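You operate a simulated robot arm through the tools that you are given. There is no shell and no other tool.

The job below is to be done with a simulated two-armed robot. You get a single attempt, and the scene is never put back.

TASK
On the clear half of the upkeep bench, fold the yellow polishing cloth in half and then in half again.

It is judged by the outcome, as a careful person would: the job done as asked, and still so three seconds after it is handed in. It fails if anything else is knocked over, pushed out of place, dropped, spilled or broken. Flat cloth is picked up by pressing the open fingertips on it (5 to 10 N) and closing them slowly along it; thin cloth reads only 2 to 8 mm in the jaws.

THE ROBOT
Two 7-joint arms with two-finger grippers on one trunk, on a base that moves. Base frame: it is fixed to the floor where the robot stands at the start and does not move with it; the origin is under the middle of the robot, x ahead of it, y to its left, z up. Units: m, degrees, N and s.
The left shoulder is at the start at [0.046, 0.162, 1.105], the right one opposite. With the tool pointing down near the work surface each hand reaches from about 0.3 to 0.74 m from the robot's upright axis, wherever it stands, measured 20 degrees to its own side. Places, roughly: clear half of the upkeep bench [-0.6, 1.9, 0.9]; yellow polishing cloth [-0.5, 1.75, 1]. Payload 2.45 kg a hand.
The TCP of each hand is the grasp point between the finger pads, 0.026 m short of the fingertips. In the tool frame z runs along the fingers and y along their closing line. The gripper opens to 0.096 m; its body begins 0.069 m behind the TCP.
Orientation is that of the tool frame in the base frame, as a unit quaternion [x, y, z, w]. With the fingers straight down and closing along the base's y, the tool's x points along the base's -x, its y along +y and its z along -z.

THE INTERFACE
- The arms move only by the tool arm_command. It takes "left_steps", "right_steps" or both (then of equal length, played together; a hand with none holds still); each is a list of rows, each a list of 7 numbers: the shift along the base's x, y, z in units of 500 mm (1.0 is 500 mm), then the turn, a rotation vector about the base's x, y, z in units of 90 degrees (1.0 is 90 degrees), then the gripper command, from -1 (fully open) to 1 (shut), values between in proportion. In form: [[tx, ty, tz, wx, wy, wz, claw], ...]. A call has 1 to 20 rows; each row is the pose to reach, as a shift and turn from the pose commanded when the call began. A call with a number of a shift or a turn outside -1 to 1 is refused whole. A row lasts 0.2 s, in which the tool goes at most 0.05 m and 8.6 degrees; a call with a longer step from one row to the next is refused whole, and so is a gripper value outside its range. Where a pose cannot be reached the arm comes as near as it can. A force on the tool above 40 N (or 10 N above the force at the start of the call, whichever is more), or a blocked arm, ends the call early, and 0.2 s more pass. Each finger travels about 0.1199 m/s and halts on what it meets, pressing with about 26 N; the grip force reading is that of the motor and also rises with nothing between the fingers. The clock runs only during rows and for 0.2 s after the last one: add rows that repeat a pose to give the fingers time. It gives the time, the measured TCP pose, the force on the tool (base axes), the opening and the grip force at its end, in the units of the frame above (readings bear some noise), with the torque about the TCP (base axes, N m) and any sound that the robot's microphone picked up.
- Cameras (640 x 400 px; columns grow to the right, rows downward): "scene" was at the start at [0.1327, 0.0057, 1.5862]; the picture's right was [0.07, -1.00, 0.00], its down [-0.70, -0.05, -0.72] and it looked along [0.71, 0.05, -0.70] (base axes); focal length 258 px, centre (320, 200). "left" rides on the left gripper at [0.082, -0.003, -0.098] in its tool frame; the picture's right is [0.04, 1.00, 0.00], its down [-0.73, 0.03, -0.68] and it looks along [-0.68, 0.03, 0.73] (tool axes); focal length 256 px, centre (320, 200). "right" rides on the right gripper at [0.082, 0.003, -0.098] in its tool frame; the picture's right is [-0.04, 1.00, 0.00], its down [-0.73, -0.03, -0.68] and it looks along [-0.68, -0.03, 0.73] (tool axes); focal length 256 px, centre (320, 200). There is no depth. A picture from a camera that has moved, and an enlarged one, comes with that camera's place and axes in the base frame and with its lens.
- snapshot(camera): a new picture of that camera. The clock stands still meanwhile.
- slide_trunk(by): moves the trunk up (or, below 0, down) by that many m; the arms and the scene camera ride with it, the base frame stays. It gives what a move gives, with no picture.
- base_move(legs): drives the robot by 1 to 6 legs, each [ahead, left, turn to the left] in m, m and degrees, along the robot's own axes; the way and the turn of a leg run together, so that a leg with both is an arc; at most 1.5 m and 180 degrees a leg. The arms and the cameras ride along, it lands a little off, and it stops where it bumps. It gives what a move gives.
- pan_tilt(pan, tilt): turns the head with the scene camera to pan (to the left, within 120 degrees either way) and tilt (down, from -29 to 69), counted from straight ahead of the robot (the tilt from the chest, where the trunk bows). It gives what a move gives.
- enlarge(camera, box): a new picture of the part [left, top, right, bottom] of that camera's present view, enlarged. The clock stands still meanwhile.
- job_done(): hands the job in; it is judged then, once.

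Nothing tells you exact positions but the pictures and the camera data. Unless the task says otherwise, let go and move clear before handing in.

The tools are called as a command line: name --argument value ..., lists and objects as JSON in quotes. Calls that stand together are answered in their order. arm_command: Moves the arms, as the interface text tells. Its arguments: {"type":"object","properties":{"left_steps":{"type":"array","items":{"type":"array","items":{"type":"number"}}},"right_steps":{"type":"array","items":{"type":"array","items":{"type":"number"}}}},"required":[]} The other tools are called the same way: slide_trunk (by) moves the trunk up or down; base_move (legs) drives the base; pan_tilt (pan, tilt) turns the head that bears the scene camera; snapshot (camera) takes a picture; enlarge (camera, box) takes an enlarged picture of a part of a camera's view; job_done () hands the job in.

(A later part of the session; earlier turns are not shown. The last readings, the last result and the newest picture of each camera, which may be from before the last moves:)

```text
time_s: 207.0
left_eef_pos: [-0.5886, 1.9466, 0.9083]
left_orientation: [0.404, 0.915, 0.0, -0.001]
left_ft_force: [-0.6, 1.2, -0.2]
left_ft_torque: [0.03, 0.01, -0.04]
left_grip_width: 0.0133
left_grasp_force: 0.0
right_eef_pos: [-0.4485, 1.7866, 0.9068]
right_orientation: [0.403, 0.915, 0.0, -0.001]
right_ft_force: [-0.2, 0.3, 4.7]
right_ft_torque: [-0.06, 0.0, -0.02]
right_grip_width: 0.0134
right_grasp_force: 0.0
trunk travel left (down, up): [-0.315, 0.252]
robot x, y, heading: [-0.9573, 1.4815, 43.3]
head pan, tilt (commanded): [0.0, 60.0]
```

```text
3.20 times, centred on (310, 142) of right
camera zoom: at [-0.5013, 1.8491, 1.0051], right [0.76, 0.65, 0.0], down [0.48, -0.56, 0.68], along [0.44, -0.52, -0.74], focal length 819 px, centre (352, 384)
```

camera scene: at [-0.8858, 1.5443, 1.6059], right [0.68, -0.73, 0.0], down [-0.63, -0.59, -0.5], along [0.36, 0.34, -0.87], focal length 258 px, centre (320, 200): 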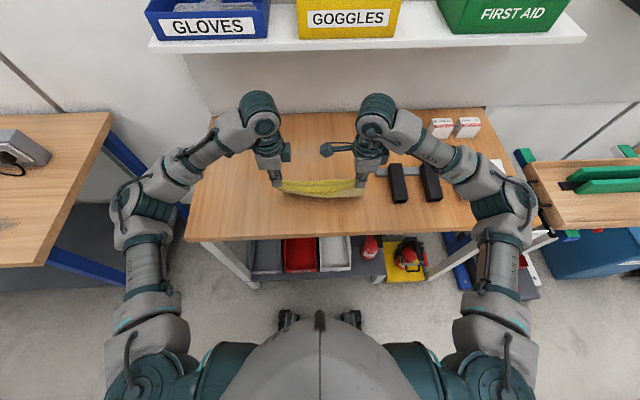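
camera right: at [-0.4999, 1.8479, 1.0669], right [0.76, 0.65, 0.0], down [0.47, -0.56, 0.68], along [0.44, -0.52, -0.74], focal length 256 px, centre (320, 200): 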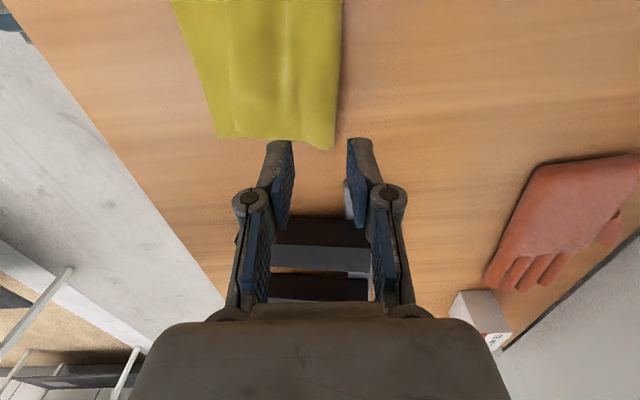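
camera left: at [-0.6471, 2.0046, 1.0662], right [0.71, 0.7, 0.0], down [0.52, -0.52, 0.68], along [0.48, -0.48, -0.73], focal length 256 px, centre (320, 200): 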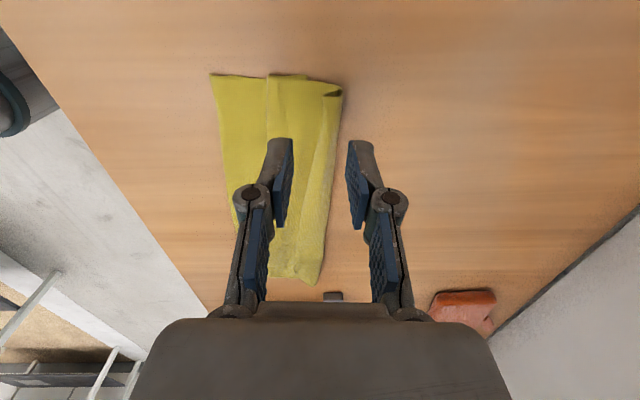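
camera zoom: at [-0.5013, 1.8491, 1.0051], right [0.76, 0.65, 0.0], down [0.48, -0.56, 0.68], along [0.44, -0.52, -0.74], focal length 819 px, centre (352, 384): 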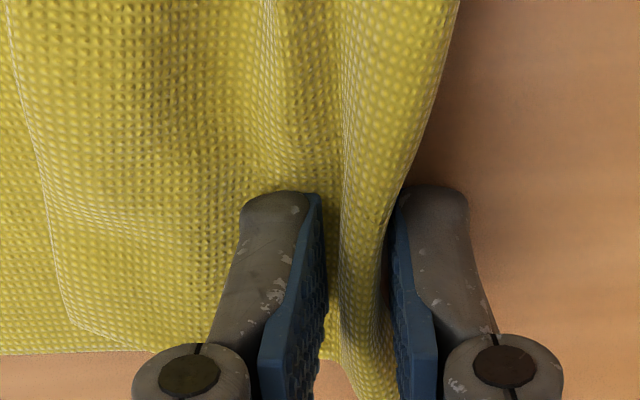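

The crease is gathered between both pairs of fingers. Finish closing and lift slowly.

arm_command --left_steps '[[0, 0, 0, 0, 0, 0, 0.78], [0, 0, 0, 0, 0, 0, 0.84], [0, 0, 0, 0, 0, 0, 0.9], [0, 0, 0, 0, 0, 0, 1.0], [0, 0, 0, 0, 0, 0, 1.0], [0, 0, 0, 0, 0, 0, 1.0]]' --right_steps '[[0, 0, 0, 0, 0, 0, 0.78], [0, 0, 0, 0, 0, 0, 0.84], [0, 0, 0.001, 0, 0, 0, 0.9], [0, 0, 0.001, 0, 0, 0, 1.0], [0, 0, 0.001, 0, 0, 0, 1.0], [0, 0, 0.001, 0, 0, 0, 1.0]]'

arm_command --left_steps '[[0, 0, 0.01, 0, 0, 0, 1.0], [0, 0, 0.03, 0, 0, 0, 1.0], [0, 0, 0.055, 0, 0, 0, 1.0], [0, 0, 0.08, 0, 0, 0, 1.0], [0, 0, 0.105, 0, 0, 0, 1.0], [0, 0, 0.13, 0, 0, 0, 1.0], [0, 0, 0.155, 0, 0, 0, 1.0], [0, 0, 0.18, 0, 0, 0, 1.0], [0, 0, 0.205, 0, 0, 0, 1.0], [0, 0, 0.23, 0, 0, 0, 1.0], [0, 0, 0.255, 0, 0, 0, 1.0], [0, 0, 0.275, 0, 0, 0, 1.0], [0, 0, 0.28, 0, 0, 0, 1.0], [0, 0, 0.28, 0, 0, 0, 1.0]]' --right_steps '[[0, 0, 0.01, 0, 0, 0, 1.0], [0, 0, 0.03, 0, 0, 0, 1.0], [0, 0, 0.055, 0, 0, 0, 1.0], [0, 0, 0.08, 0, 0, 0, 1.0], [0, 0, 0.105, 0, 0, 0, 1.0], [0, 0, 0.13, 0, 0, 0, 1.0], [0, 0, 0.155, 0, 0, 0, 1.0], [0, 0, 0.18, 0, 0, 0, 1.0], [0, 0, 0.205, 0, 0, 0, 1.0], [0, 0, 0.23, 0, 0, 0, 1.0], [0, 0, 0.255, 0, 0, 0, 1.0], [0, 0, 0.275, 0, 0, 0, 1.0], [0, 0, 0.28, 0, 0, 0, 1.0], [0, 0, 0.28, 0, 0, 0, 1.0]]'

snapshot --camera "left"

snapshot --camera "right"

enlarge --camera "scene" --box '[250, 120, 390, 210]'

```text
time_s: 208.4
left_eef_pos: [-0.5885, 1.9463, 0.9084]
left_orientation: [0.403, 0.915, 0.0, 0.0]
left_ft_force: [0.6, 0.2, -0.2]
left_ft_torque: [0.01, -0.02, 0.02]
left_grip_width: 0.0043
left_grasp_force: 26.8
right_eef_pos: [-0.4483, 1.7864, 0.908]
right_orientation: [0.402, 0.916, 0.0, -0.001]
right_ft_force: [-0.4, -0.2, 0.2]
right_ft_torque: [-0.01, -0.02, 0.0]
right_grip_width: 0.0018
right_grasp_force: 23.8
trunk travel left (down, up): [-0.315, 0.252]
robot x, y, heading: [-0.9556, 1.4831, 43.1]
head pan, tilt (commanded): [0.0, 60.0]
```

```text
time_s: 211.4
left_eef_pos: [-0.5888, 1.9469, 1.0484]
left_orientation: [0.404, 0.915, 0.001, 0.0]
left_ft_force: [0.2, -0.3, -0.7]
left_ft_torque: [0.0, 0.01, -0.02]
left_grip_width: 0.0048
left_grasp_force: 31.9
right_eef_pos: [-0.4498, 1.7869, 1.0478]
right_orientation: [0.403, 0.915, 0.0, -0.001]
right_ft_force: [0.8, 0.8, 0.7]
right_ft_torque: [0.0, 0.01, 0.0]
right_grip_width: 0.0043
right_grasp_force: 22.7
trunk travel left (down, up): [-0.315, 0.252]
robot x, y, heading: [-0.9553, 1.483, 43.2]
head pan, tilt (commanded): [0.0, 60.0]
```

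```text
taken
camera left: at [-0.6473, 2.0054, 1.1461], right [0.71, 0.7, 0.0], down [0.52, -0.52, 0.68], along [0.48, -0.48, -0.73], focal length 256 px, centre (320, 200)
```

left: 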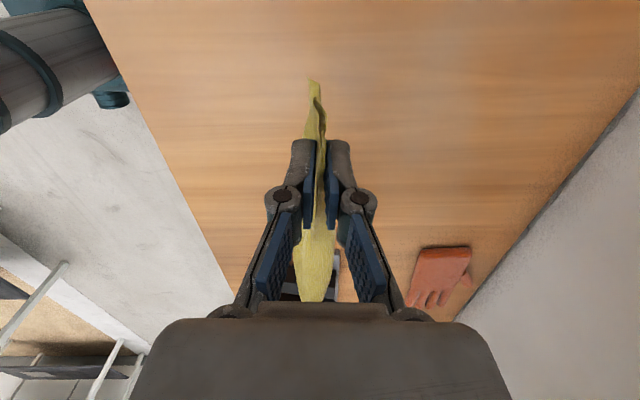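

```text
taken
camera right: at [-0.5016, 1.8491, 1.1456], right [0.76, 0.65, 0.0], down [0.48, -0.56, 0.68], along [0.44, -0.52, -0.74], focal length 256 px, centre (320, 200)
```

right: 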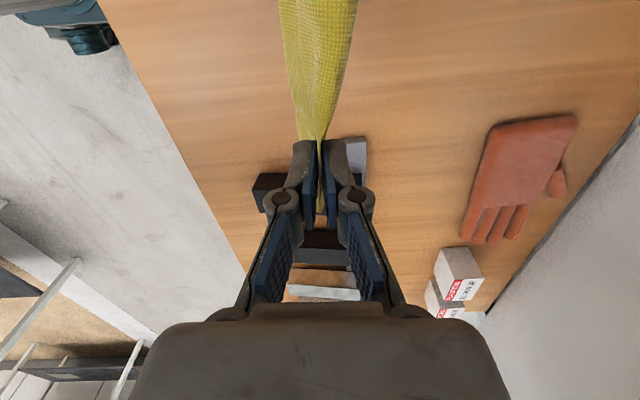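

```text
4.44 times, centred on (320, 165) of scene
camera zoom: at [-0.8851, 1.5442, 1.6059], right [0.68, -0.73, 0.0], down [-0.63, -0.59, -0.5], along [0.36, 0.34, -0.87], focal length 1146 px, centre (320, 356)
```

zoom: 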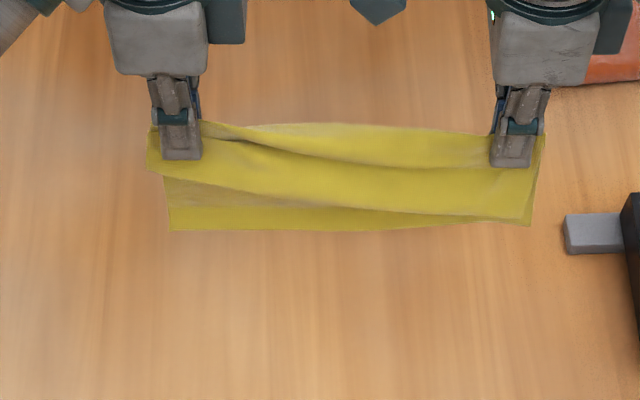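

Both layers hang from the crease like a towel. I'll zoom in to see how the two edges hang.

enlarge --camera "scene" --box '[276, 140, 376, 180]'

enlarge --camera "left" --box '[270, 70, 370, 150]'

enlarge --camera "right" --box '[260, 0, 380, 150]'

```text
6.40 times, centred on (326, 160) of scene
camera zoom: at [-0.8851, 1.5442, 1.6059], right [0.68, -0.73, 0.0], down [-0.63, -0.59, -0.5], along [0.36, 0.34, -0.87], focal length 1651 px, centre (282, 456)
```

zoom: 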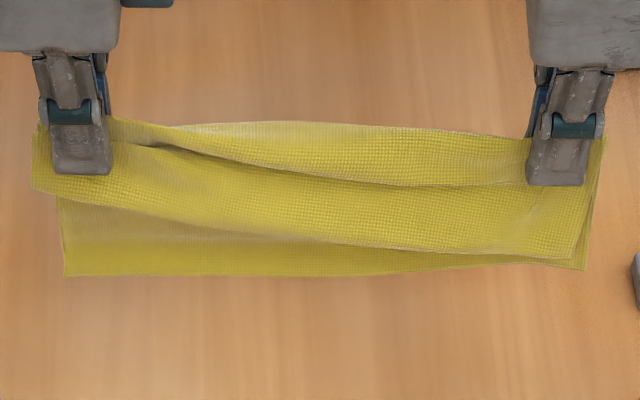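

```text
5.00 times, centred on (320, 110) of left
camera zoom: at [-0.6473, 2.0054, 1.1461], right [0.71, 0.7, 0.0], down [0.52, -0.52, 0.68], along [0.48, -0.48, -0.73], focal length 1280 px, centre (320, 650)
```

zoom: 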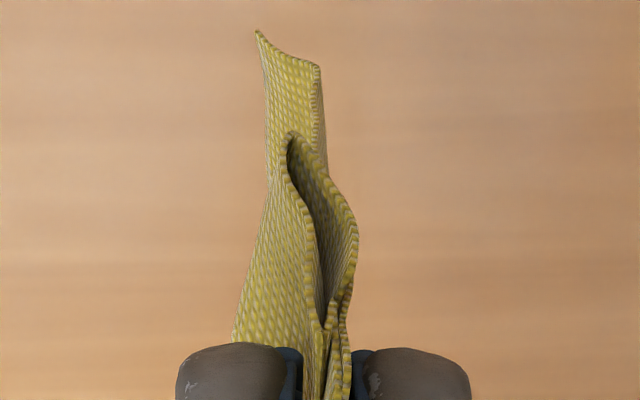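

```text
2.67 times, centred on (320, 75) of right
camera zoom: at [-0.5016, 1.8491, 1.1456], right [0.76, 0.65, 0.0], down [0.48, -0.56, 0.68], along [0.44, -0.52, -0.74], focal length 683 px, centre (320, 533)
```

zoom: 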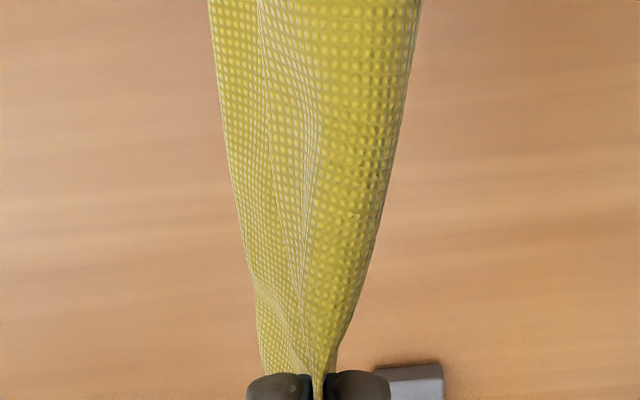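

The right side hangs nearly even; at the left the top edge is still tucked inside. I'll lay the towel down again (moving back, then forward and down), after which I can pull the left corner out.

arm_command --left_steps '[[-0.0178, -0.0161, 0.0, 0, 0, 0, 1.0], [-0.0446, -0.0401, 0.0, 0, 0, 0, 1.0], [-0.0743, -0.0669, 0.0, 0, 0, 0, 1.0], [-0.101, -0.091, -0.002, 0, 0, 0, 1.0], [-0.1189, -0.107, -0.012, 0, 0, 0, 1.0], [-0.1263, -0.1137, -0.03, 0, 0, 0, 1.0], [-0.1263, -0.1137, -0.052, 0, 0, 0, 1.0], [-0.1233, -0.1111, -0.074, 0, 0, 0, 1.0], [-0.1159, -0.1044, -0.092, 0, 0, 0, 1.0], [-0.104, -0.0937, -0.11, 0, 0, 0, 1.0], [-0.0906, -0.0816, -0.128, 0, 0, 0, 1.0], [-0.0773, -0.0696, -0.146, 0, 0, 0, 1.0], [-0.0639, -0.0575, -0.164, 0, 0, 0, 1.0], [-0.0505, -0.0455, -0.182, 0, 0, 0, 1.0], [-0.0372, -0.0335, -0.2, 0, 0, 0, 1.0], [-0.0238, -0.0214, -0.218, 0, 0, 0, 1.0], [-0.0119, -0.0107, -0.236, 0, 0, 0, 1.0], [-0.0015, -0.0013, -0.252, 0, 0, 0, 1.0], [0.0059, 0.0054, -0.264, 0, 0, 0, 1.0], [0.0074, 0.0067, -0.266, 0, 0, 0, 1.0]]' --right_steps '[[-0.0178, -0.0161, 0.0, 0, 0, 0, 1.0], [-0.0446, -0.0401, 0.0, 0, 0, 0, 1.0], [-0.0743, -0.0669, 0.0, 0, 0, 0, 1.0], [-0.101, -0.091, -0.002, 0, 0, 0, 1.0], [-0.1189, -0.107, -0.012, 0, 0, 0, 1.0], [-0.1263, -0.1137, -0.03, 0, 0, 0, 1.0], [-0.1263, -0.1137, -0.052, 0, 0, 0, 1.0], [-0.1233, -0.1111, -0.074, 0, 0, 0, 1.0], [-0.1159, -0.1044, -0.092, 0, 0, 0, 1.0], [-0.104, -0.0937, -0.11, 0, 0, 0, 1.0], [-0.0906, -0.0816, -0.128, 0, 0, 0, 1.0], [-0.0773, -0.0696, -0.146, 0, 0, 0, 1.0], [-0.0639, -0.0575, -0.164, 0, 0, 0, 1.0], [-0.0505, -0.0455, -0.182, 0, 0, 0, 1.0], [-0.0372, -0.0335, -0.2, 0, 0, 0, 1.0], [-0.0238, -0.0214, -0.218, 0, 0, 0, 1.0], [-0.0119, -0.0107, -0.236, 0, 0, 0, 1.0], [-0.0015, -0.0013, -0.252, 0, 0, 0, 1.0], [0.0059, 0.0054, -0.264, 0, 0, 0, 1.0], [0.0074, 0.0067, -0.266, 0, 0, 0, 1.0]]'

enlarge --camera "scene" --box '[256, 145, 384, 225]'

snapshot --camera "left"

snapshot --camera "right"

```text
time_s: 215.6
left_eef_pos: [-0.5839, 1.9484, 0.916]
left_orientation: [0.404, 0.915, -0.001, 0.0]
left_ft_force: [0.0, -1.1, 1.1]
left_ft_torque: [-0.03, 0.01, -0.01]
left_grip_width: 0.0009
left_grasp_force: 23.5
right_eef_pos: [-0.4419, 1.7903, 0.9133]
right_orientation: [0.402, 0.916, 0.0, -0.001]
right_ft_force: [1.1, -1.4, -1.1]
right_ft_torque: [-0.04, 0.03, 0.04]
right_grip_width: 0.003
right_grasp_force: 23.7
trunk travel left (down, up): [-0.315, 0.252]
robot x, y, heading: [-0.9564, 1.4818, 43.0]
head pan, tilt (commanded): [0.0, 60.0]
```

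```text
5.00 times, centred on (320, 185) of scene
camera zoom: at [-0.8852, 1.5441, 1.606], right [0.68, -0.73, 0.0], down [-0.63, -0.59, -0.5], along [0.36, 0.34, -0.87], focal length 1290 px, centre (320, 275)
```

zoom: 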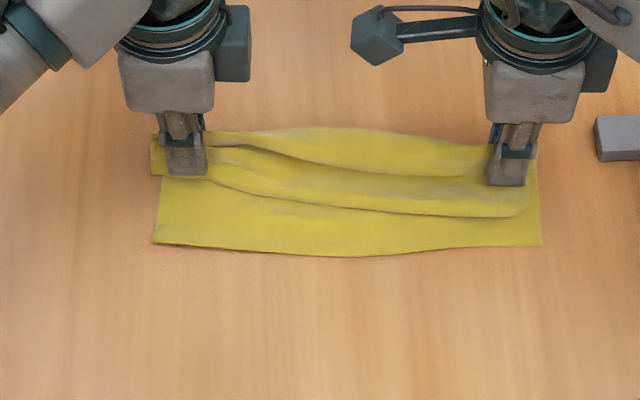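

```text
taken
camera left: at [-0.6433, 2.0079, 1.0133], right [0.71, 0.7, 0.0], down [0.52, -0.52, 0.68], along [0.48, -0.48, -0.73], focal length 256 px, centre (320, 200)
```

left: 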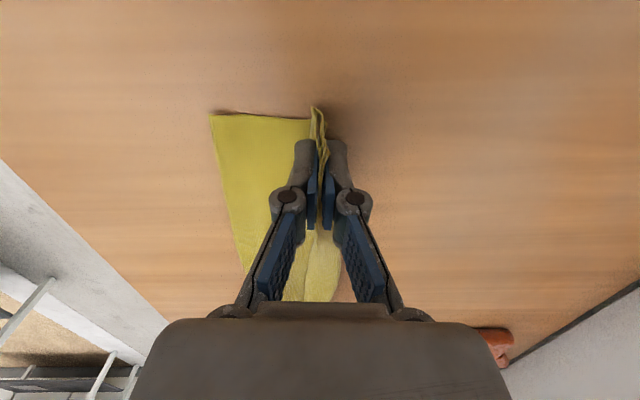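

```text
taken
camera right: at [-0.4967, 1.852, 1.0115], right [0.76, 0.64, 0.0], down [0.47, -0.56, 0.68], along [0.44, -0.52, -0.74], focal length 256 px, centre (320, 200)
```

right: 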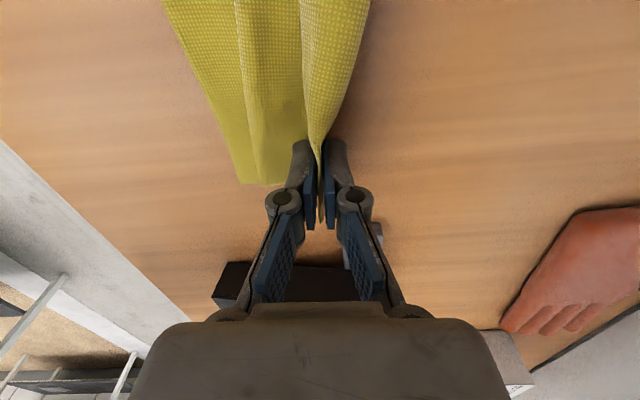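

Laid down again. I'll open both hands gently and rise to look.

arm_command --left_steps '[[0, 0, -0.004, 0, 0, 0, 0.9], [0, 0, -0.006, 0, 0, 0, 0.8], [0, 0, -0.008, 0, 0, 0, 0.7], [0, 0, -0.009, 0, 0, 0, 0.6], [0, 0, -0.009, 0, 0, 0, 0.5], [0, 0, -0.009, 0, 0, 0, 0.4], [0, 0, -0.009, 0, 0, 0, 0.3], [0, 0, 0.0, 0, 0, 0, 0.3], [0, 0, 0.02, 0, 0, 0, 0.3], [0, 0, 0.05, 0, 0, 0, 0.3], [0, 0, 0.09, 0, 0, 0, 0.3], [0, 0, 0.13, 0, 0, 0, 0.3], [-0.01, 0.011, 0.17, 0, 0, 0, 0.3], [-0.025, 0.028, 0.19, 0, 0, 0, 0.3]]' --right_steps '[[0, 0, -0.002, 0, 0, 0, 0.9], [0, 0, -0.004, 0, 0, 0, 0.8], [0, 0, -0.006, 0, 0, 0, 0.7], [0, 0, -0.007, 0, 0, 0, 0.6], [0, 0, -0.007, 0, 0, 0, 0.5], [0, 0, -0.007, 0, 0, 0, 0.4], [0, 0, -0.007, 0, 0, 0, 0.3], [0, 0, 0.0, 0, 0, 0, 0.3], [0, 0, 0.02, 0, 0, 0, 0.3], [0, 0, 0.05, 0, 0, 0, 0.3], [0, 0, 0.09, 0, 0, 0, 0.3], [0, 0, 0.13, 0, 0, 0, 0.3], [0, 0, 0.17, 0, 0, 0, 0.3], [0, 0, 0.19, 0, 0, 0, 0.3]]'

enlarge --camera "scene" --box '[266, 155, 374, 220]'

enlarge --camera "left" --box '[200, 60, 400, 185]'

enlarge --camera "right" --box '[190, 0, 390, 150]'

```text
time_s: 218.6
left_eef_pos: [-0.5969, 1.9627, 1.0113]
left_orientation: [0.403, 0.915, 0.0, 0.0]
left_ft_force: [-0.1, 0.1, 0.1]
left_ft_torque: [0.04, -0.01, 0.0]
left_grip_width: 0.0334
left_grasp_force: 0.1
right_eef_pos: [-0.4418, 1.7915, 1.0107]
right_orientation: [0.404, 0.915, 0.001, 0.0]
right_ft_force: [0.3, -0.3, 0.4]
right_ft_torque: [0.02, 0.01, -0.03]
right_grip_width: 0.0336
right_grasp_force: 0.0
trunk travel left (down, up): [-0.315, 0.252]
robot x, y, heading: [-0.9569, 1.4807, 43.4]
head pan, tilt (commanded): [0.0, 60.0]
```

```text
5.93 times, centred on (320, 188) of scene
camera zoom: at [-0.8857, 1.545, 1.6059], right [0.68, -0.73, 0.0], down [-0.63, -0.59, -0.5], along [0.36, 0.34, -0.87], focal length 1528 px, centre (320, 274)
```

zoom: 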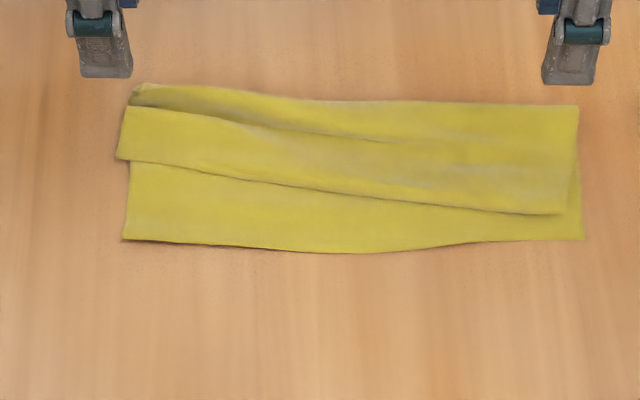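

```text
3.20 times, centred on (300, 122) of left
camera zoom: at [-0.6569, 2.0219, 1.1085], right [0.71, 0.7, 0.0], down [0.52, -0.52, 0.68], along [0.48, -0.48, -0.73], focal length 819 px, centre (384, 448)
```

zoom: 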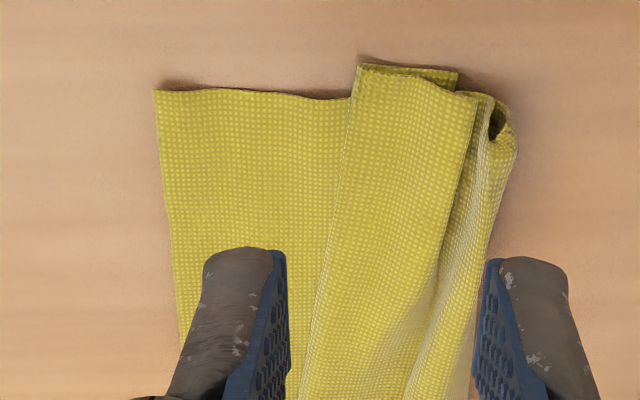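

```text
2.67 times, centred on (290, 75) of right
camera zoom: at [-0.4954, 1.8529, 1.1086], right [0.76, 0.64, 0.0], down [0.47, -0.56, 0.68], along [0.44, -0.52, -0.74], focal length 683 px, centre (400, 533)
```

zoom: 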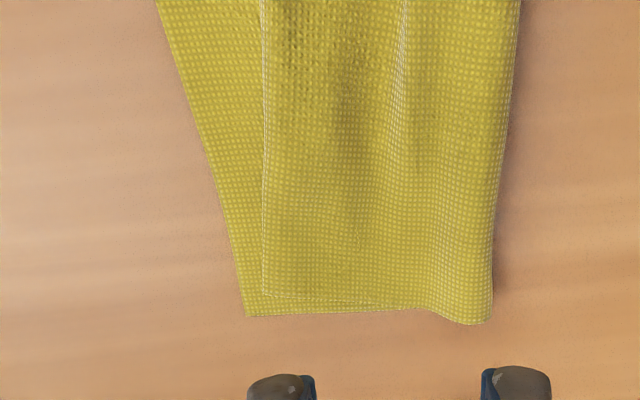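

The right side is now very well aligned (top edge within 1 cm of the bottom edge). On the left the upper layer is short with a roll near the crease. I'll anchor the cloth with the closed right hand near the crease and pinch the left end of the upper layer to draw it out.

arm_command --left_steps '[[0.003, -0.004, -0.01, 0, 0, 0, 0.4], [0.007, -0.009, -0.03, 0, 0, 0, 0.5], [0.012, -0.0146, -0.06, 0, 0, 0, 0.5], [0.012, -0.0146, -0.095, 0, 0, 0, 0.5], [0.012, -0.0146, -0.13, 0, 0, 0, 0.5], [0.012, -0.0146, -0.16, 0, 0, 0, 0.5], [0.012, -0.0146, -0.18, 0, 0, 0, 0.5], [0.012, -0.0146, -0.186, 0, 0, 0, 0.5]]' --right_steps '[[-0.008, 0.012, -0.01, 0, 0, 0, 0.6], [-0.02, 0.03, -0.03, 0, 0, 0, 1.0], [-0.035, 0.05, -0.06, 0, 0, 0, 1.0], [-0.0418, 0.0608, -0.095, 0, 0, 0, 1.0], [-0.0418, 0.0608, -0.13, 0, 0, 0, 1.0], [-0.0418, 0.0608, -0.16, 0, 0, 0, 1.0], [-0.0418, 0.0608, -0.178, 0, 0, 0, 1.0], [-0.0418, 0.0608, -0.184, 0, 0, 0, 1.0]]'

enlarge --camera "left" --box '[210, 80, 410, 205]'

enlarge --camera "scene" --box '[256, 145, 384, 225]'

```text
time_s: 220.4
left_eef_pos: [-0.5922, 1.9565, 0.9174]
left_orientation: [0.403, 0.915, 0.0, 0.0]
left_ft_force: [0.4, 0.4, 0.0]
left_ft_torque: [0.01, -0.01, -0.01]
left_grip_width: 0.0244
left_grasp_force: 0.0
right_eef_pos: [-0.4651, 1.8212, 0.9185]
right_orientation: [0.403, 0.915, 0.001, 0.0]
right_ft_force: [0.6, -0.2, -0.3]
right_ft_torque: [-0.01, 0.0, -0.02]
right_grip_width: 0.0
right_grasp_force: 25.7
trunk travel left (down, up): [-0.315, 0.252]
robot x, y, heading: [-0.9544, 1.482, 43.1]
head pan, tilt (commanded): [0.0, 60.0]
```

```text
3.20 times, centred on (310, 142) of left
camera zoom: at [-0.651, 2.0153, 1.0149], right [0.71, 0.7, 0.0], down [0.52, -0.52, 0.68], along [0.48, -0.48, -0.73], focal length 819 px, centre (352, 384)
```

zoom: 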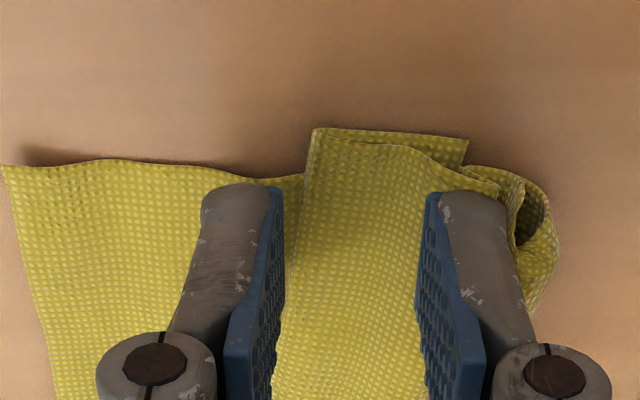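

```text
5.00 times, centred on (320, 185) of scene
camera zoom: at [-0.885, 1.5449, 1.6059], right [0.68, -0.73, 0.0], down [-0.63, -0.59, -0.5], along [0.36, 0.34, -0.87], focal length 1290 px, centre (320, 275)
```

zoom: 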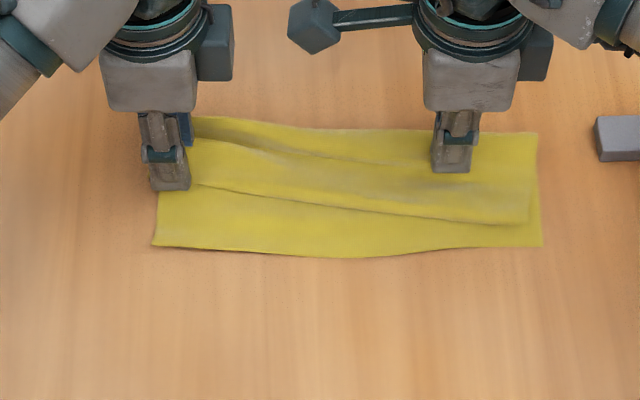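

Positions look right. I'll press the right hand as an anchor and lower and close the left on the upper layer's edge.

arm_command --left_steps '[[0, 0, -0.006, 0, 0, 0, 0.5], [0, 0, -0.011, 0, 0, 0, 0.5], [0, 0, -0.014, 0, 0, 0, 0.5], [0, 0, -0.014, 0, 0, 0, 0.5]]' --right_steps '[[0, 0, -0.006, 0, 0, 0, 1.0], [0, 0, -0.011, 0, 0, 0, 1.0], [0, 0, -0.015, 0, 0, 0, 1.0], [0, 0, -0.018, 0, 0, 0, 1.0]]'

arm_command --left_steps '[[0, 0, -0.002, 0, 0, 0, 0.56], [0, 0, -0.002, 0, 0, 0, 0.62], [0, 0, -0.002, 0, 0, 0, 0.68], [0, 0, -0.002, 0, 0, 0, 0.74], [0, 0, -0.001, 0, 0, 0, 0.8], [0, 0, -0.001, 0, 0, 0, 0.86], [0, 0, 0.0, 0, 0, 0, 0.92], [0, 0, 0.0, 0, 0, 0, 1.0], [0, 0, 0.0, 0, 0, 0, 1.0]]' --right_steps '[[0, 0, -0.002, 0, 0, 0, 1.0], [0, 0, -0.004, 0, 0, 0, 1.0], [0, 0, -0.004, 0, 0, 0, 1.0], [0, 0, -0.004, 0, 0, 0, 1.0], [0, 0, -0.004, 0, 0, 0, 1.0], [0, 0, -0.004, 0, 0, 0, 1.0], [0, 0, -0.004, 0, 0, 0, 1.0], [0, 0, -0.004, 0, 0, 0, 1.0], [0, 0, -0.004, 0, 0, 0, 1.0]]'

enlarge --camera "left" --box '[210, 80, 410, 205]'

```text
time_s: 221.4
left_eef_pos: [-0.5926, 1.956, 0.9111]
left_orientation: [0.405, 0.914, 0.0, 0.0]
left_ft_force: [-0.1, 1.1, -0.4]
left_ft_torque: [-0.04, -0.01, 0.02]
left_grip_width: 0.0239
left_grasp_force: 0.0
right_eef_pos: [-0.4638, 1.8211, 0.9083]
right_orientation: [0.403, 0.915, 0.0, -0.001]
right_ft_force: [0.0, 0.5, 0.1]
right_ft_torque: [0.0, 0.0, 0.01]
right_grip_width: 0.0001
right_grasp_force: 26.2
trunk travel left (down, up): [-0.315, 0.252]
robot x, y, heading: [-0.9534, 1.4822, 43.4]
head pan, tilt (commanded): [0.0, 60.0]
```

```text
time_s: 223.4
left_eef_pos: [-0.5915, 1.9566, 0.9112]
left_orientation: [0.404, 0.915, -0.001, 0.0]
left_ft_force: [-0.5, -0.3, -0.6]
left_ft_torque: [0.0, 0.02, -0.01]
left_grip_width: 0.0
left_grasp_force: 25.9
right_eef_pos: [-0.465, 1.8209, 0.9072]
right_orientation: [0.403, 0.915, 0.0, 0.0]
right_ft_force: [-0.6, 0.0, 0.9]
right_ft_torque: [-0.01, 0.0, -0.04]
right_grip_width: 0.0001
right_grasp_force: 26.1
trunk travel left (down, up): [-0.315, 0.252]
robot x, y, heading: [-0.9559, 1.4829, 43.0]
head pan, tilt (commanded): [0.0, 60.0]
```

```text
3.20 times, centred on (310, 142) of left
camera zoom: at [-0.6504, 2.0146, 1.0083], right [0.71, 0.7, 0.0], down [0.52, -0.52, 0.68], along [0.48, -0.48, -0.73], focal length 819 px, centre (352, 384)
```

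zoom: 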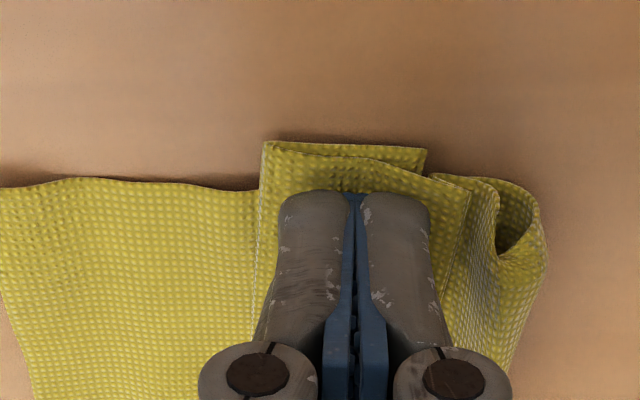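

The pinch missed, but the forward finger's light drag moved only the top layer back — useful. I'll press the right anchor more firmly and drag the top layer's left end back with the closed left fingertips, lightly pressed.

arm_command --left_steps '[[0, 0, -0.002, 0, 0, 0, 1.0], [0, 0, -0.003, 0, 0, 0, 1.0], [0, 0, -0.003, 0, 0, 0, 1.0]]' --right_steps '[[0, 0, -0.002, 0, 0, 0, 1.0], [0, 0, -0.003, 0, 0, 0, 1.0], [0, 0, -0.003, 0, 0, 0, 1.0]]'

arm_command --left_steps '[[0, 0, -0.001, 0, 0, 0, 1.0], [0, 0, -0.002, 0, 0, 0, 1.0]]' --right_steps '[[0, 0, -0.001, 0, 0, 0, 1.0], [0, 0, -0.002, 0, 0, 0, 1.0]]'

```text
time_s: 224.2
left_eef_pos: [-0.5909, 1.9555, 0.9094]
left_orientation: [0.404, 0.915, 0.0, 0.0]
left_ft_force: [-0.1, -0.1, 0.2]
left_ft_torque: [0.02, -0.03, 0.01]
left_grip_width: 0.0002
left_grasp_force: 27.3
right_eef_pos: [-0.4658, 1.8208, 0.9063]
right_orientation: [0.404, 0.915, 0.001, -0.002]
right_ft_force: [1.9, 0.7, 5.9]
right_ft_torque: [0.03, -0.02, 0.0]
right_grip_width: 0.0001
right_grasp_force: 26.1
trunk travel left (down, up): [-0.315, 0.252]
robot x, y, heading: [-0.9541, 1.4794, 43.4]
head pan, tilt (commanded): [0.0, 60.0]
```

```text
time_s: 224.8
left_eef_pos: [-0.5922, 1.9553, 0.9093]
left_orientation: [0.403, 0.915, 0.0, 0.0]
left_ft_force: [-0.1, 1.3, -0.7]
left_ft_torque: [-0.01, -0.03, -0.01]
left_grip_width: 0.0001
left_grasp_force: 26.0
right_eef_pos: [-0.4655, 1.8204, 0.9064]
right_orientation: [0.403, 0.915, 0.001, -0.002]
right_ft_force: [2.4, 1.8, 14.3]
right_ft_torque: [0.03, -0.03, -0.03]
right_grip_width: 0.0
right_grasp_force: 26.2
trunk travel left (down, up): [-0.315, 0.252]
robot x, y, heading: [-0.9581, 1.48, 42.9]
head pan, tilt (commanded): [0.0, 60.0]
```

The anchor holds firmly. I'll lower the left another 1.5 mm to get a light contact.

arm_command --left_steps '[[0, 0, -0.002, 0, 0, 0, 1.0], [0, 0, -0.003, 0, 0, 0, 1.0], [0, 0, -0.003, 0, 0, 0, 1.0]]'

arm_command --left_steps '[[-0.005, -0.0045, 0, 0, 0, 0, 1.0], [-0.012, -0.0108, 0, 0, 0, 0, 1.0], [-0.02, -0.018, 0, 0, 0, 0, 1.0], [-0.028, -0.0252, 0, 0, 0, 0, 1.0], [-0.034, -0.0306, 0, 0, 0, 0, 1.0]]'

enlarge --camera "left" --box '[210, 80, 410, 205]'

enlarge --camera "scene" --box '[256, 145, 384, 225]'

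```text
time_s: 225.6
left_eef_pos: [-0.5928, 1.9553, 0.9081]
left_orientation: [0.404, 0.915, 0.001, 0.0]
left_ft_force: [-0.1, -0.2, 0.7]
left_ft_torque: [-0.01, -0.03, -0.01]
left_grip_width: 0.0
left_grasp_force: 25.7
right_eef_pos: [-0.4657, 1.8194, 0.9061]
right_orientation: [0.404, 0.915, 0.001, -0.001]
right_ft_force: [4.5, 3.8, 23.2]
right_ft_torque: [0.11, -0.11, 0.03]
right_grip_width: 0.0001
right_grasp_force: 26.0
trunk travel left (down, up): [-0.315, 0.252]
robot x, y, heading: [-0.9546, 1.4835, 43.1]
head pan, tilt (commanded): [0.0, 60.0]
```

```text
time_s: 226.8
left_eef_pos: [-0.6101, 1.9394, 0.9061]
left_orientation: [0.404, 0.915, 0.0, 0.001]
left_ft_force: [0.3, 0.1, 1.7]
left_ft_torque: [0.02, 0.03, 0.01]
left_grip_width: 0.0
left_grasp_force: 25.9
right_eef_pos: [-0.4657, 1.8194, 0.9058]
right_orientation: [0.402, 0.915, 0.001, -0.001]
right_ft_force: [4.6, 2.9, 26.1]
right_ft_torque: [0.09, -0.06, 0.01]
right_grip_width: 0.0001
right_grasp_force: 25.9
trunk travel left (down, up): [-0.315, 0.252]
robot x, y, heading: [-0.9561, 1.4819, 43.3]
head pan, tilt (commanded): [0.0, 60.0]
```

```text
3.20 times, centred on (310, 142) of left
camera zoom: at [-0.6689, 1.999, 1.0049], right [0.71, 0.7, 0.0], down [0.52, -0.52, 0.68], along [0.48, -0.48, -0.73], focal length 819 px, centre (352, 384)
```

zoom: 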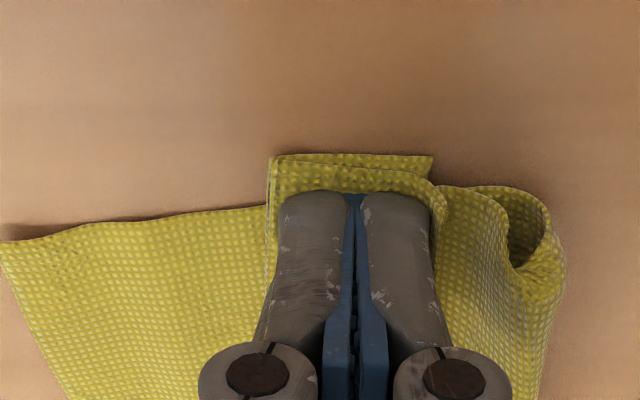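

```text
5.00 times, centred on (320, 185) of scene
camera zoom: at [-0.8887, 1.5422, 1.6064], right [0.68, -0.73, 0.0], down [-0.63, -0.59, -0.5], along [0.36, 0.34, -0.87], focal length 1290 px, centre (320, 275)
```

zoom: 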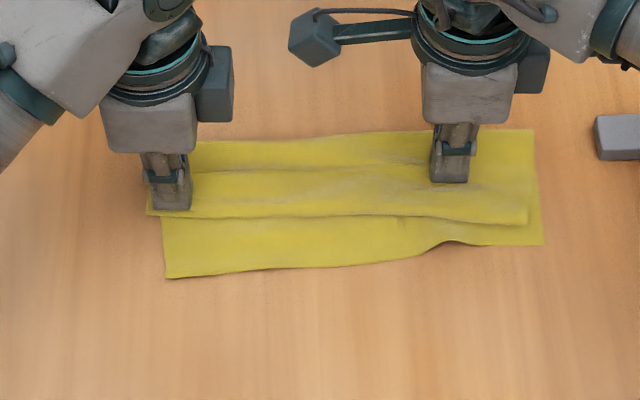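

Dragging moves both layers together, so I'll leave that. The strip is acceptable; I'll do one more towel-lift by the crease to straighten it, and then fold it sideways. First raise both hands and look.

arm_command --left_steps '[[0, 0, 0.01, 0, 0, 0, 1.0], [0, 0, 0.03, 0, 0, 0, 0.8], [0, 0, 0.06, 0, 0, 0, 0.62], [0, 0, 0.09, 0, 0, 0, 0.62], [0, 0, 0.12, 0, 0, 0, 0.62], [0.01, 0.012, 0.14, 0, 0, 0, 0.62], [0.02, 0.024, 0.15, 0, 0, 0, 0.62], [0.025, 0.03, 0.15, 0, 0, 0, 0.62]]' --right_steps '[[0, 0, 0.01, 0, 0, 0, 1.0], [0, 0, 0.03, 0, 0, 0, 0.8], [0, 0, 0.06, 0, 0, 0, 0.5], [0, 0, 0.09, 0, 0, 0, 0.375], [0, 0, 0.12, 0, 0, 0, 0.375], [0.012, -0.02, 0.14, 0, 0, 0, 0.375], [0.025, -0.045, 0.15, 0, 0, 0, 0.375], [0.03, -0.055, 0.15, 0, 0, 0, 0.375]]'

enlarge --camera "scene" --box '[266, 155, 374, 220]'

enlarge --camera "left" --box '[200, 40, 420, 180]'

enlarge --camera "right" --box '[190, 0, 410, 150]'

```text
time_s: 228.6
left_eef_pos: [-0.5956, 1.9554, 0.982]
left_orientation: [0.404, 0.915, 0.0, 0.0]
left_ft_force: [0.2, 0.3, -0.6]
left_ft_torque: [-0.03, -0.01, -0.01]
left_grip_width: 0.0187
left_grasp_force: 0.0
right_eef_pos: [-0.4492, 1.7913, 0.9775]
right_orientation: [0.403, 0.915, 0.0, -0.003]
right_ft_force: [0.8, 1.1, -0.1]
right_ft_torque: [0.01, 0.0, 0.03]
right_grip_width: 0.0304
right_grasp_force: 0.0
trunk travel left (down, up): [-0.315, 0.252]
robot x, y, heading: [-0.9576, 1.4793, 43.1]
head pan, tilt (commanded): [0.0, 60.0]
```

```text
5.93 times, centred on (320, 188) of scene
camera zoom: at [-0.884, 1.5439, 1.6059], right [0.68, -0.73, 0.0], down [-0.63, -0.59, -0.5], along [0.36, 0.34, -0.87], focal length 1528 px, centre (320, 274)
```

zoom: 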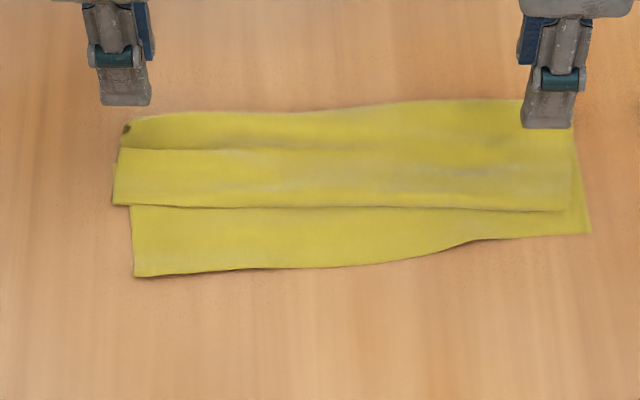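

```text
2.86 times, centred on (310, 110) of left
camera zoom: at [-0.6542, 2.0145, 1.079], right [0.71, 0.7, 0.0], down [0.52, -0.52, 0.68], along [0.48, -0.48, -0.73], focal length 731 px, centre (349, 457)
```

zoom: 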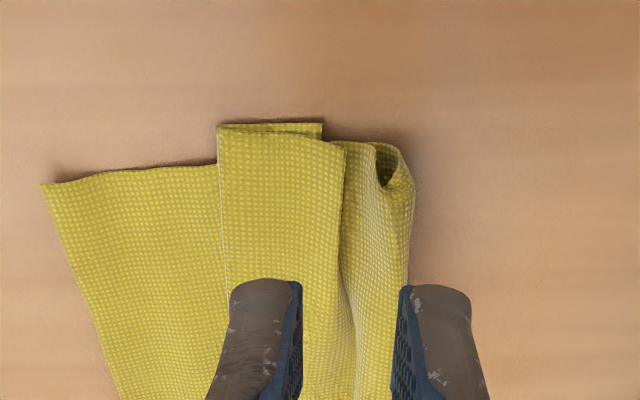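

```text
2.67 times, centred on (300, 75) of right
camera zoom: at [-0.503, 1.8537, 1.0757], right [0.76, 0.65, 0.0], down [0.48, -0.56, 0.68], along [0.44, -0.52, -0.74], focal length 683 px, centre (373, 533)
```

zoom: 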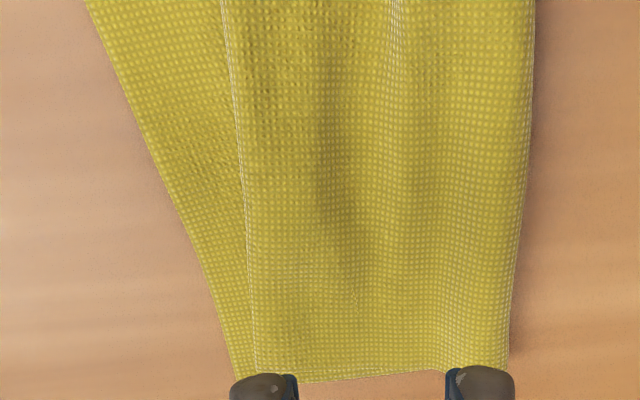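

I see the left end's upper layer is an accordion with its top band free on top. I'll pinch just that top band with the left hand and lift it so its folds drop open.

arm_command --left_steps '[[-0.006, -0.005, -0.01, 0, 0, 0, 0.583], [-0.015, -0.013, -0.03, 0, 0, 0, 0.583], [-0.0256, -0.0216, -0.06, 0, 0, 0, 0.583], [-0.0256, -0.0216, -0.09, 0, 0, 0, 0.583], [-0.0256, -0.0216, -0.115, 0, 0, 0, 0.583], [-0.0256, -0.0216, -0.13, 0, 0, 0, 0.583], [-0.0256, -0.0216, -0.138, 0, 0, 0, 0.583], [-0.0256, -0.0216, -0.142, 0, 0, 0, 0.583], [-0.0256, -0.0216, -0.142, 0, 0, 0, 0.583]]'

enlarge --camera "left" --box '[210, 80, 410, 205]'

```text
time_s: 230.6
left_eef_pos: [-0.6093, 1.9455, 0.9105]
left_orientation: [0.404, 0.915, -0.001, 0.0]
left_ft_force: [0.4, 0.3, 1.2]
left_ft_torque: [0.02, 0.0, 0.03]
left_grip_width: 0.0205
left_grasp_force: 0.1
right_eef_pos: [-0.4513, 1.7915, 0.9772]
right_orientation: [0.402, 0.916, 0.001, 0.0]
right_ft_force: [0.2, 0.2, 0.2]
right_ft_torque: [0.03, 0.03, -0.02]
right_grip_width: 0.0301
right_grasp_force: 0.0
trunk travel left (down, up): [-0.315, 0.252]
robot x, y, heading: [-0.9577, 1.4817, 43.2]
head pan, tilt (commanded): [0.0, 60.0]
```

```text
3.20 times, centred on (310, 142) of left
camera zoom: at [-0.6683, 2.0035, 1.0081], right [0.71, 0.7, 0.0], down [0.52, -0.52, 0.68], along [0.48, -0.48, -0.73], focal length 819 px, centre (352, 384)
```

zoom: 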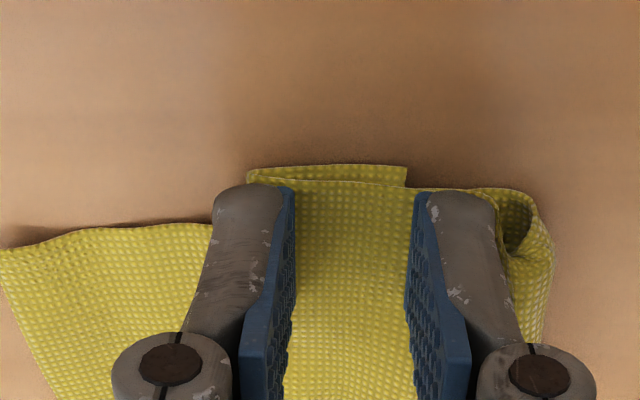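

Well placed on the band. I'll press to a few newtons and close slowly.

arm_command --left_steps '[[0, 0, -0.003, 0, 0, 0, 0.583], [0, 0, -0.006, 0, 0, 0, 0.583], [0, 0, -0.006, 0, 0, 0, 0.583]]'

arm_command --left_steps '[[0, 0, 0, 0, 0, 0, 0.63], [0, 0, 0, 0, 0, 0, 0.68], [0, 0, 0.0, 0, 0, 0, 0.73], [0, 0, 0.001, 0, 0, 0, 0.78], [0, 0, 0.001, 0, 0, 0, 0.83], [0, 0, 0.002, 0, 0, 0, 0.88], [0, 0, 0.002, 0, 0, 0, 0.93], [0, 0, 0.002, 0, 0, 0, 1.0], [0, 0, 0.002, 0, 0, 0, 1.0]]'

enlarge --camera "left" --box '[210, 80, 410, 205]'

```text
time_s: 231.4
left_eef_pos: [-0.6064, 1.9444, 0.909]
left_orientation: [0.403, 0.915, 0.0, 0.0]
left_ft_force: [-0.3, 0.4, 7.8]
left_ft_torque: [0.08, -0.01, 0.02]
left_grip_width: 0.0203
left_grasp_force: 0.0
right_eef_pos: [-0.4499, 1.792, 0.978]
right_orientation: [0.402, 0.916, 0.0, -0.001]
right_ft_force: [-0.3, 0.4, 0.1]
right_ft_torque: [0.0, -0.04, -0.04]
right_grip_width: 0.03
right_grasp_force: 0.0
trunk travel left (down, up): [-0.315, 0.252]
robot x, y, heading: [-0.9564, 1.4805, 43.3]
head pan, tilt (commanded): [0.0, 60.0]
```

```text
time_s: 233.4
left_eef_pos: [-0.608, 1.9449, 0.909]
left_orientation: [0.403, 0.915, 0.0, 0.001]
left_ft_force: [0.2, 0.1, 1.4]
left_ft_torque: [0.04, 0.02, 0.0]
left_grip_width: 0.0033
left_grasp_force: 25.9
right_eef_pos: [-0.45, 1.793, 0.9769]
right_orientation: [0.403, 0.915, 0.0, 0.0]
right_ft_force: [0.2, -0.2, -0.8]
right_ft_torque: [-0.03, -0.01, -0.02]
right_grip_width: 0.0299
right_grasp_force: 0.2
trunk travel left (down, up): [-0.315, 0.252]
robot x, y, heading: [-0.9564, 1.4813, 43.4]
head pan, tilt (commanded): [0.0, 60.0]
```

```text
3.20 times, centred on (310, 142) of left
camera zoom: at [-0.6669, 2.0036, 1.0059], right [0.71, 0.7, 0.0], down [0.52, -0.52, 0.68], along [0.48, -0.48, -0.73], focal length 819 px, centre (352, 384)
```

zoom: 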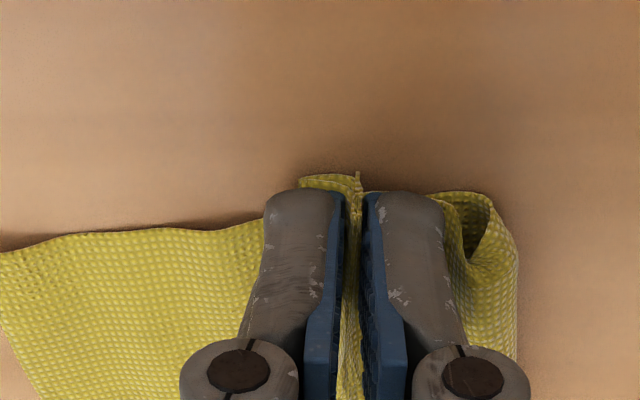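

Pinched. Lifting about 10 cm to see the folds drop open.

arm_command --left_steps '[[0, 0, 0.01, 0, 0, 0, 1.0], [0, 0, 0.03, 0, 0, 0, 1.0], [0, 0, 0.055, 0, 0, 0, 1.0], [0, 0, 0.08, 0, 0, 0, 1.0], [0, 0, 0.105, 0, 0, 0, 1.0], [0, 0, 0.13, 0, 0, 0, 1.0], [0, 0, 0.155, 0, 0, 0, 1.0], [0, 0, 0.175, 0, 0, 0, 1.0], [0, 0, 0.18, 0, 0, 0, 1.0], [0, 0, 0.18, 0, 0, 0, 1.0]]'

snapshot --camera "left"

enlarge --camera "left" --box '[200, 30, 420, 160]'

enlarge --camera "scene" --box '[256, 145, 384, 225]'

```text
time_s: 235.6
left_eef_pos: [-0.6077, 1.9452, 0.999]
left_orientation: [0.404, 0.915, 0.0, 0.0]
left_ft_force: [1.1, -0.1, 0.3]
left_ft_torque: [-0.01, 0.0, -0.02]
left_grip_width: 0.0031
left_grasp_force: 26.6
right_eef_pos: [-0.4508, 1.7919, 0.9776]
right_orientation: [0.403, 0.915, 0.001, -0.001]
right_ft_force: [-0.5, 0.3, 0.7]
right_ft_torque: [0.01, 0.0, -0.04]
right_grip_width: 0.0301
right_grasp_force: 0.0
trunk travel left (down, up): [-0.315, 0.252]
robot x, y, heading: [-0.9542, 1.4811, 43.3]
head pan, tilt (commanded): [0.0, 60.0]
```

```text
taken
camera left: at [-0.6667, 2.0037, 1.0967], right [0.71, 0.7, 0.0], down [0.52, -0.52, 0.68], along [0.48, -0.48, -0.73], focal length 256 px, centre (320, 200)
```

left: 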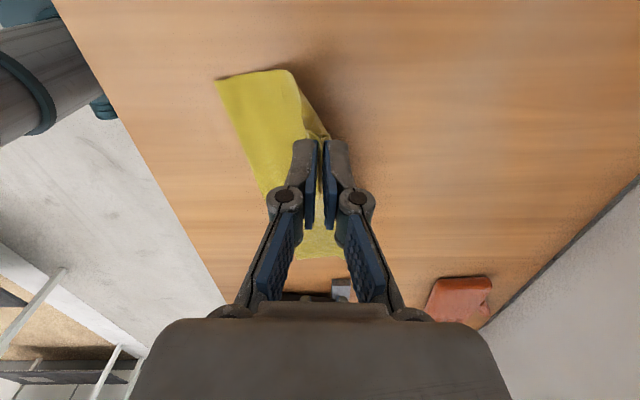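

```text
2.91 times, centred on (310, 95) of left
camera zoom: at [-0.6667, 2.0037, 1.0967], right [0.71, 0.7, 0.0], down [0.52, -0.52, 0.68], along [0.48, -0.48, -0.73], focal length 745 px, centre (349, 506)
```

zoom: 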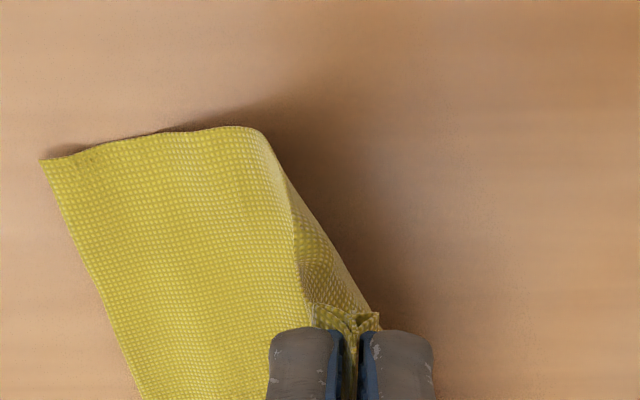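

```text
5.00 times, centred on (320, 185) of scene
camera zoom: at [-0.8849, 1.5446, 1.6059], right [0.68, -0.73, 0.0], down [-0.63, -0.59, -0.5], along [0.36, 0.34, -0.87], focal length 1290 px, centre (320, 275)
```

zoom: 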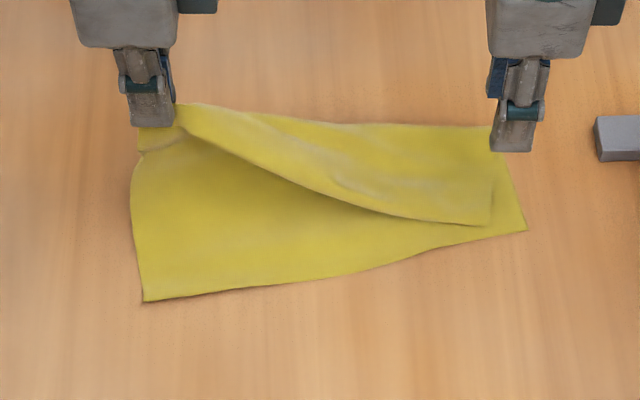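

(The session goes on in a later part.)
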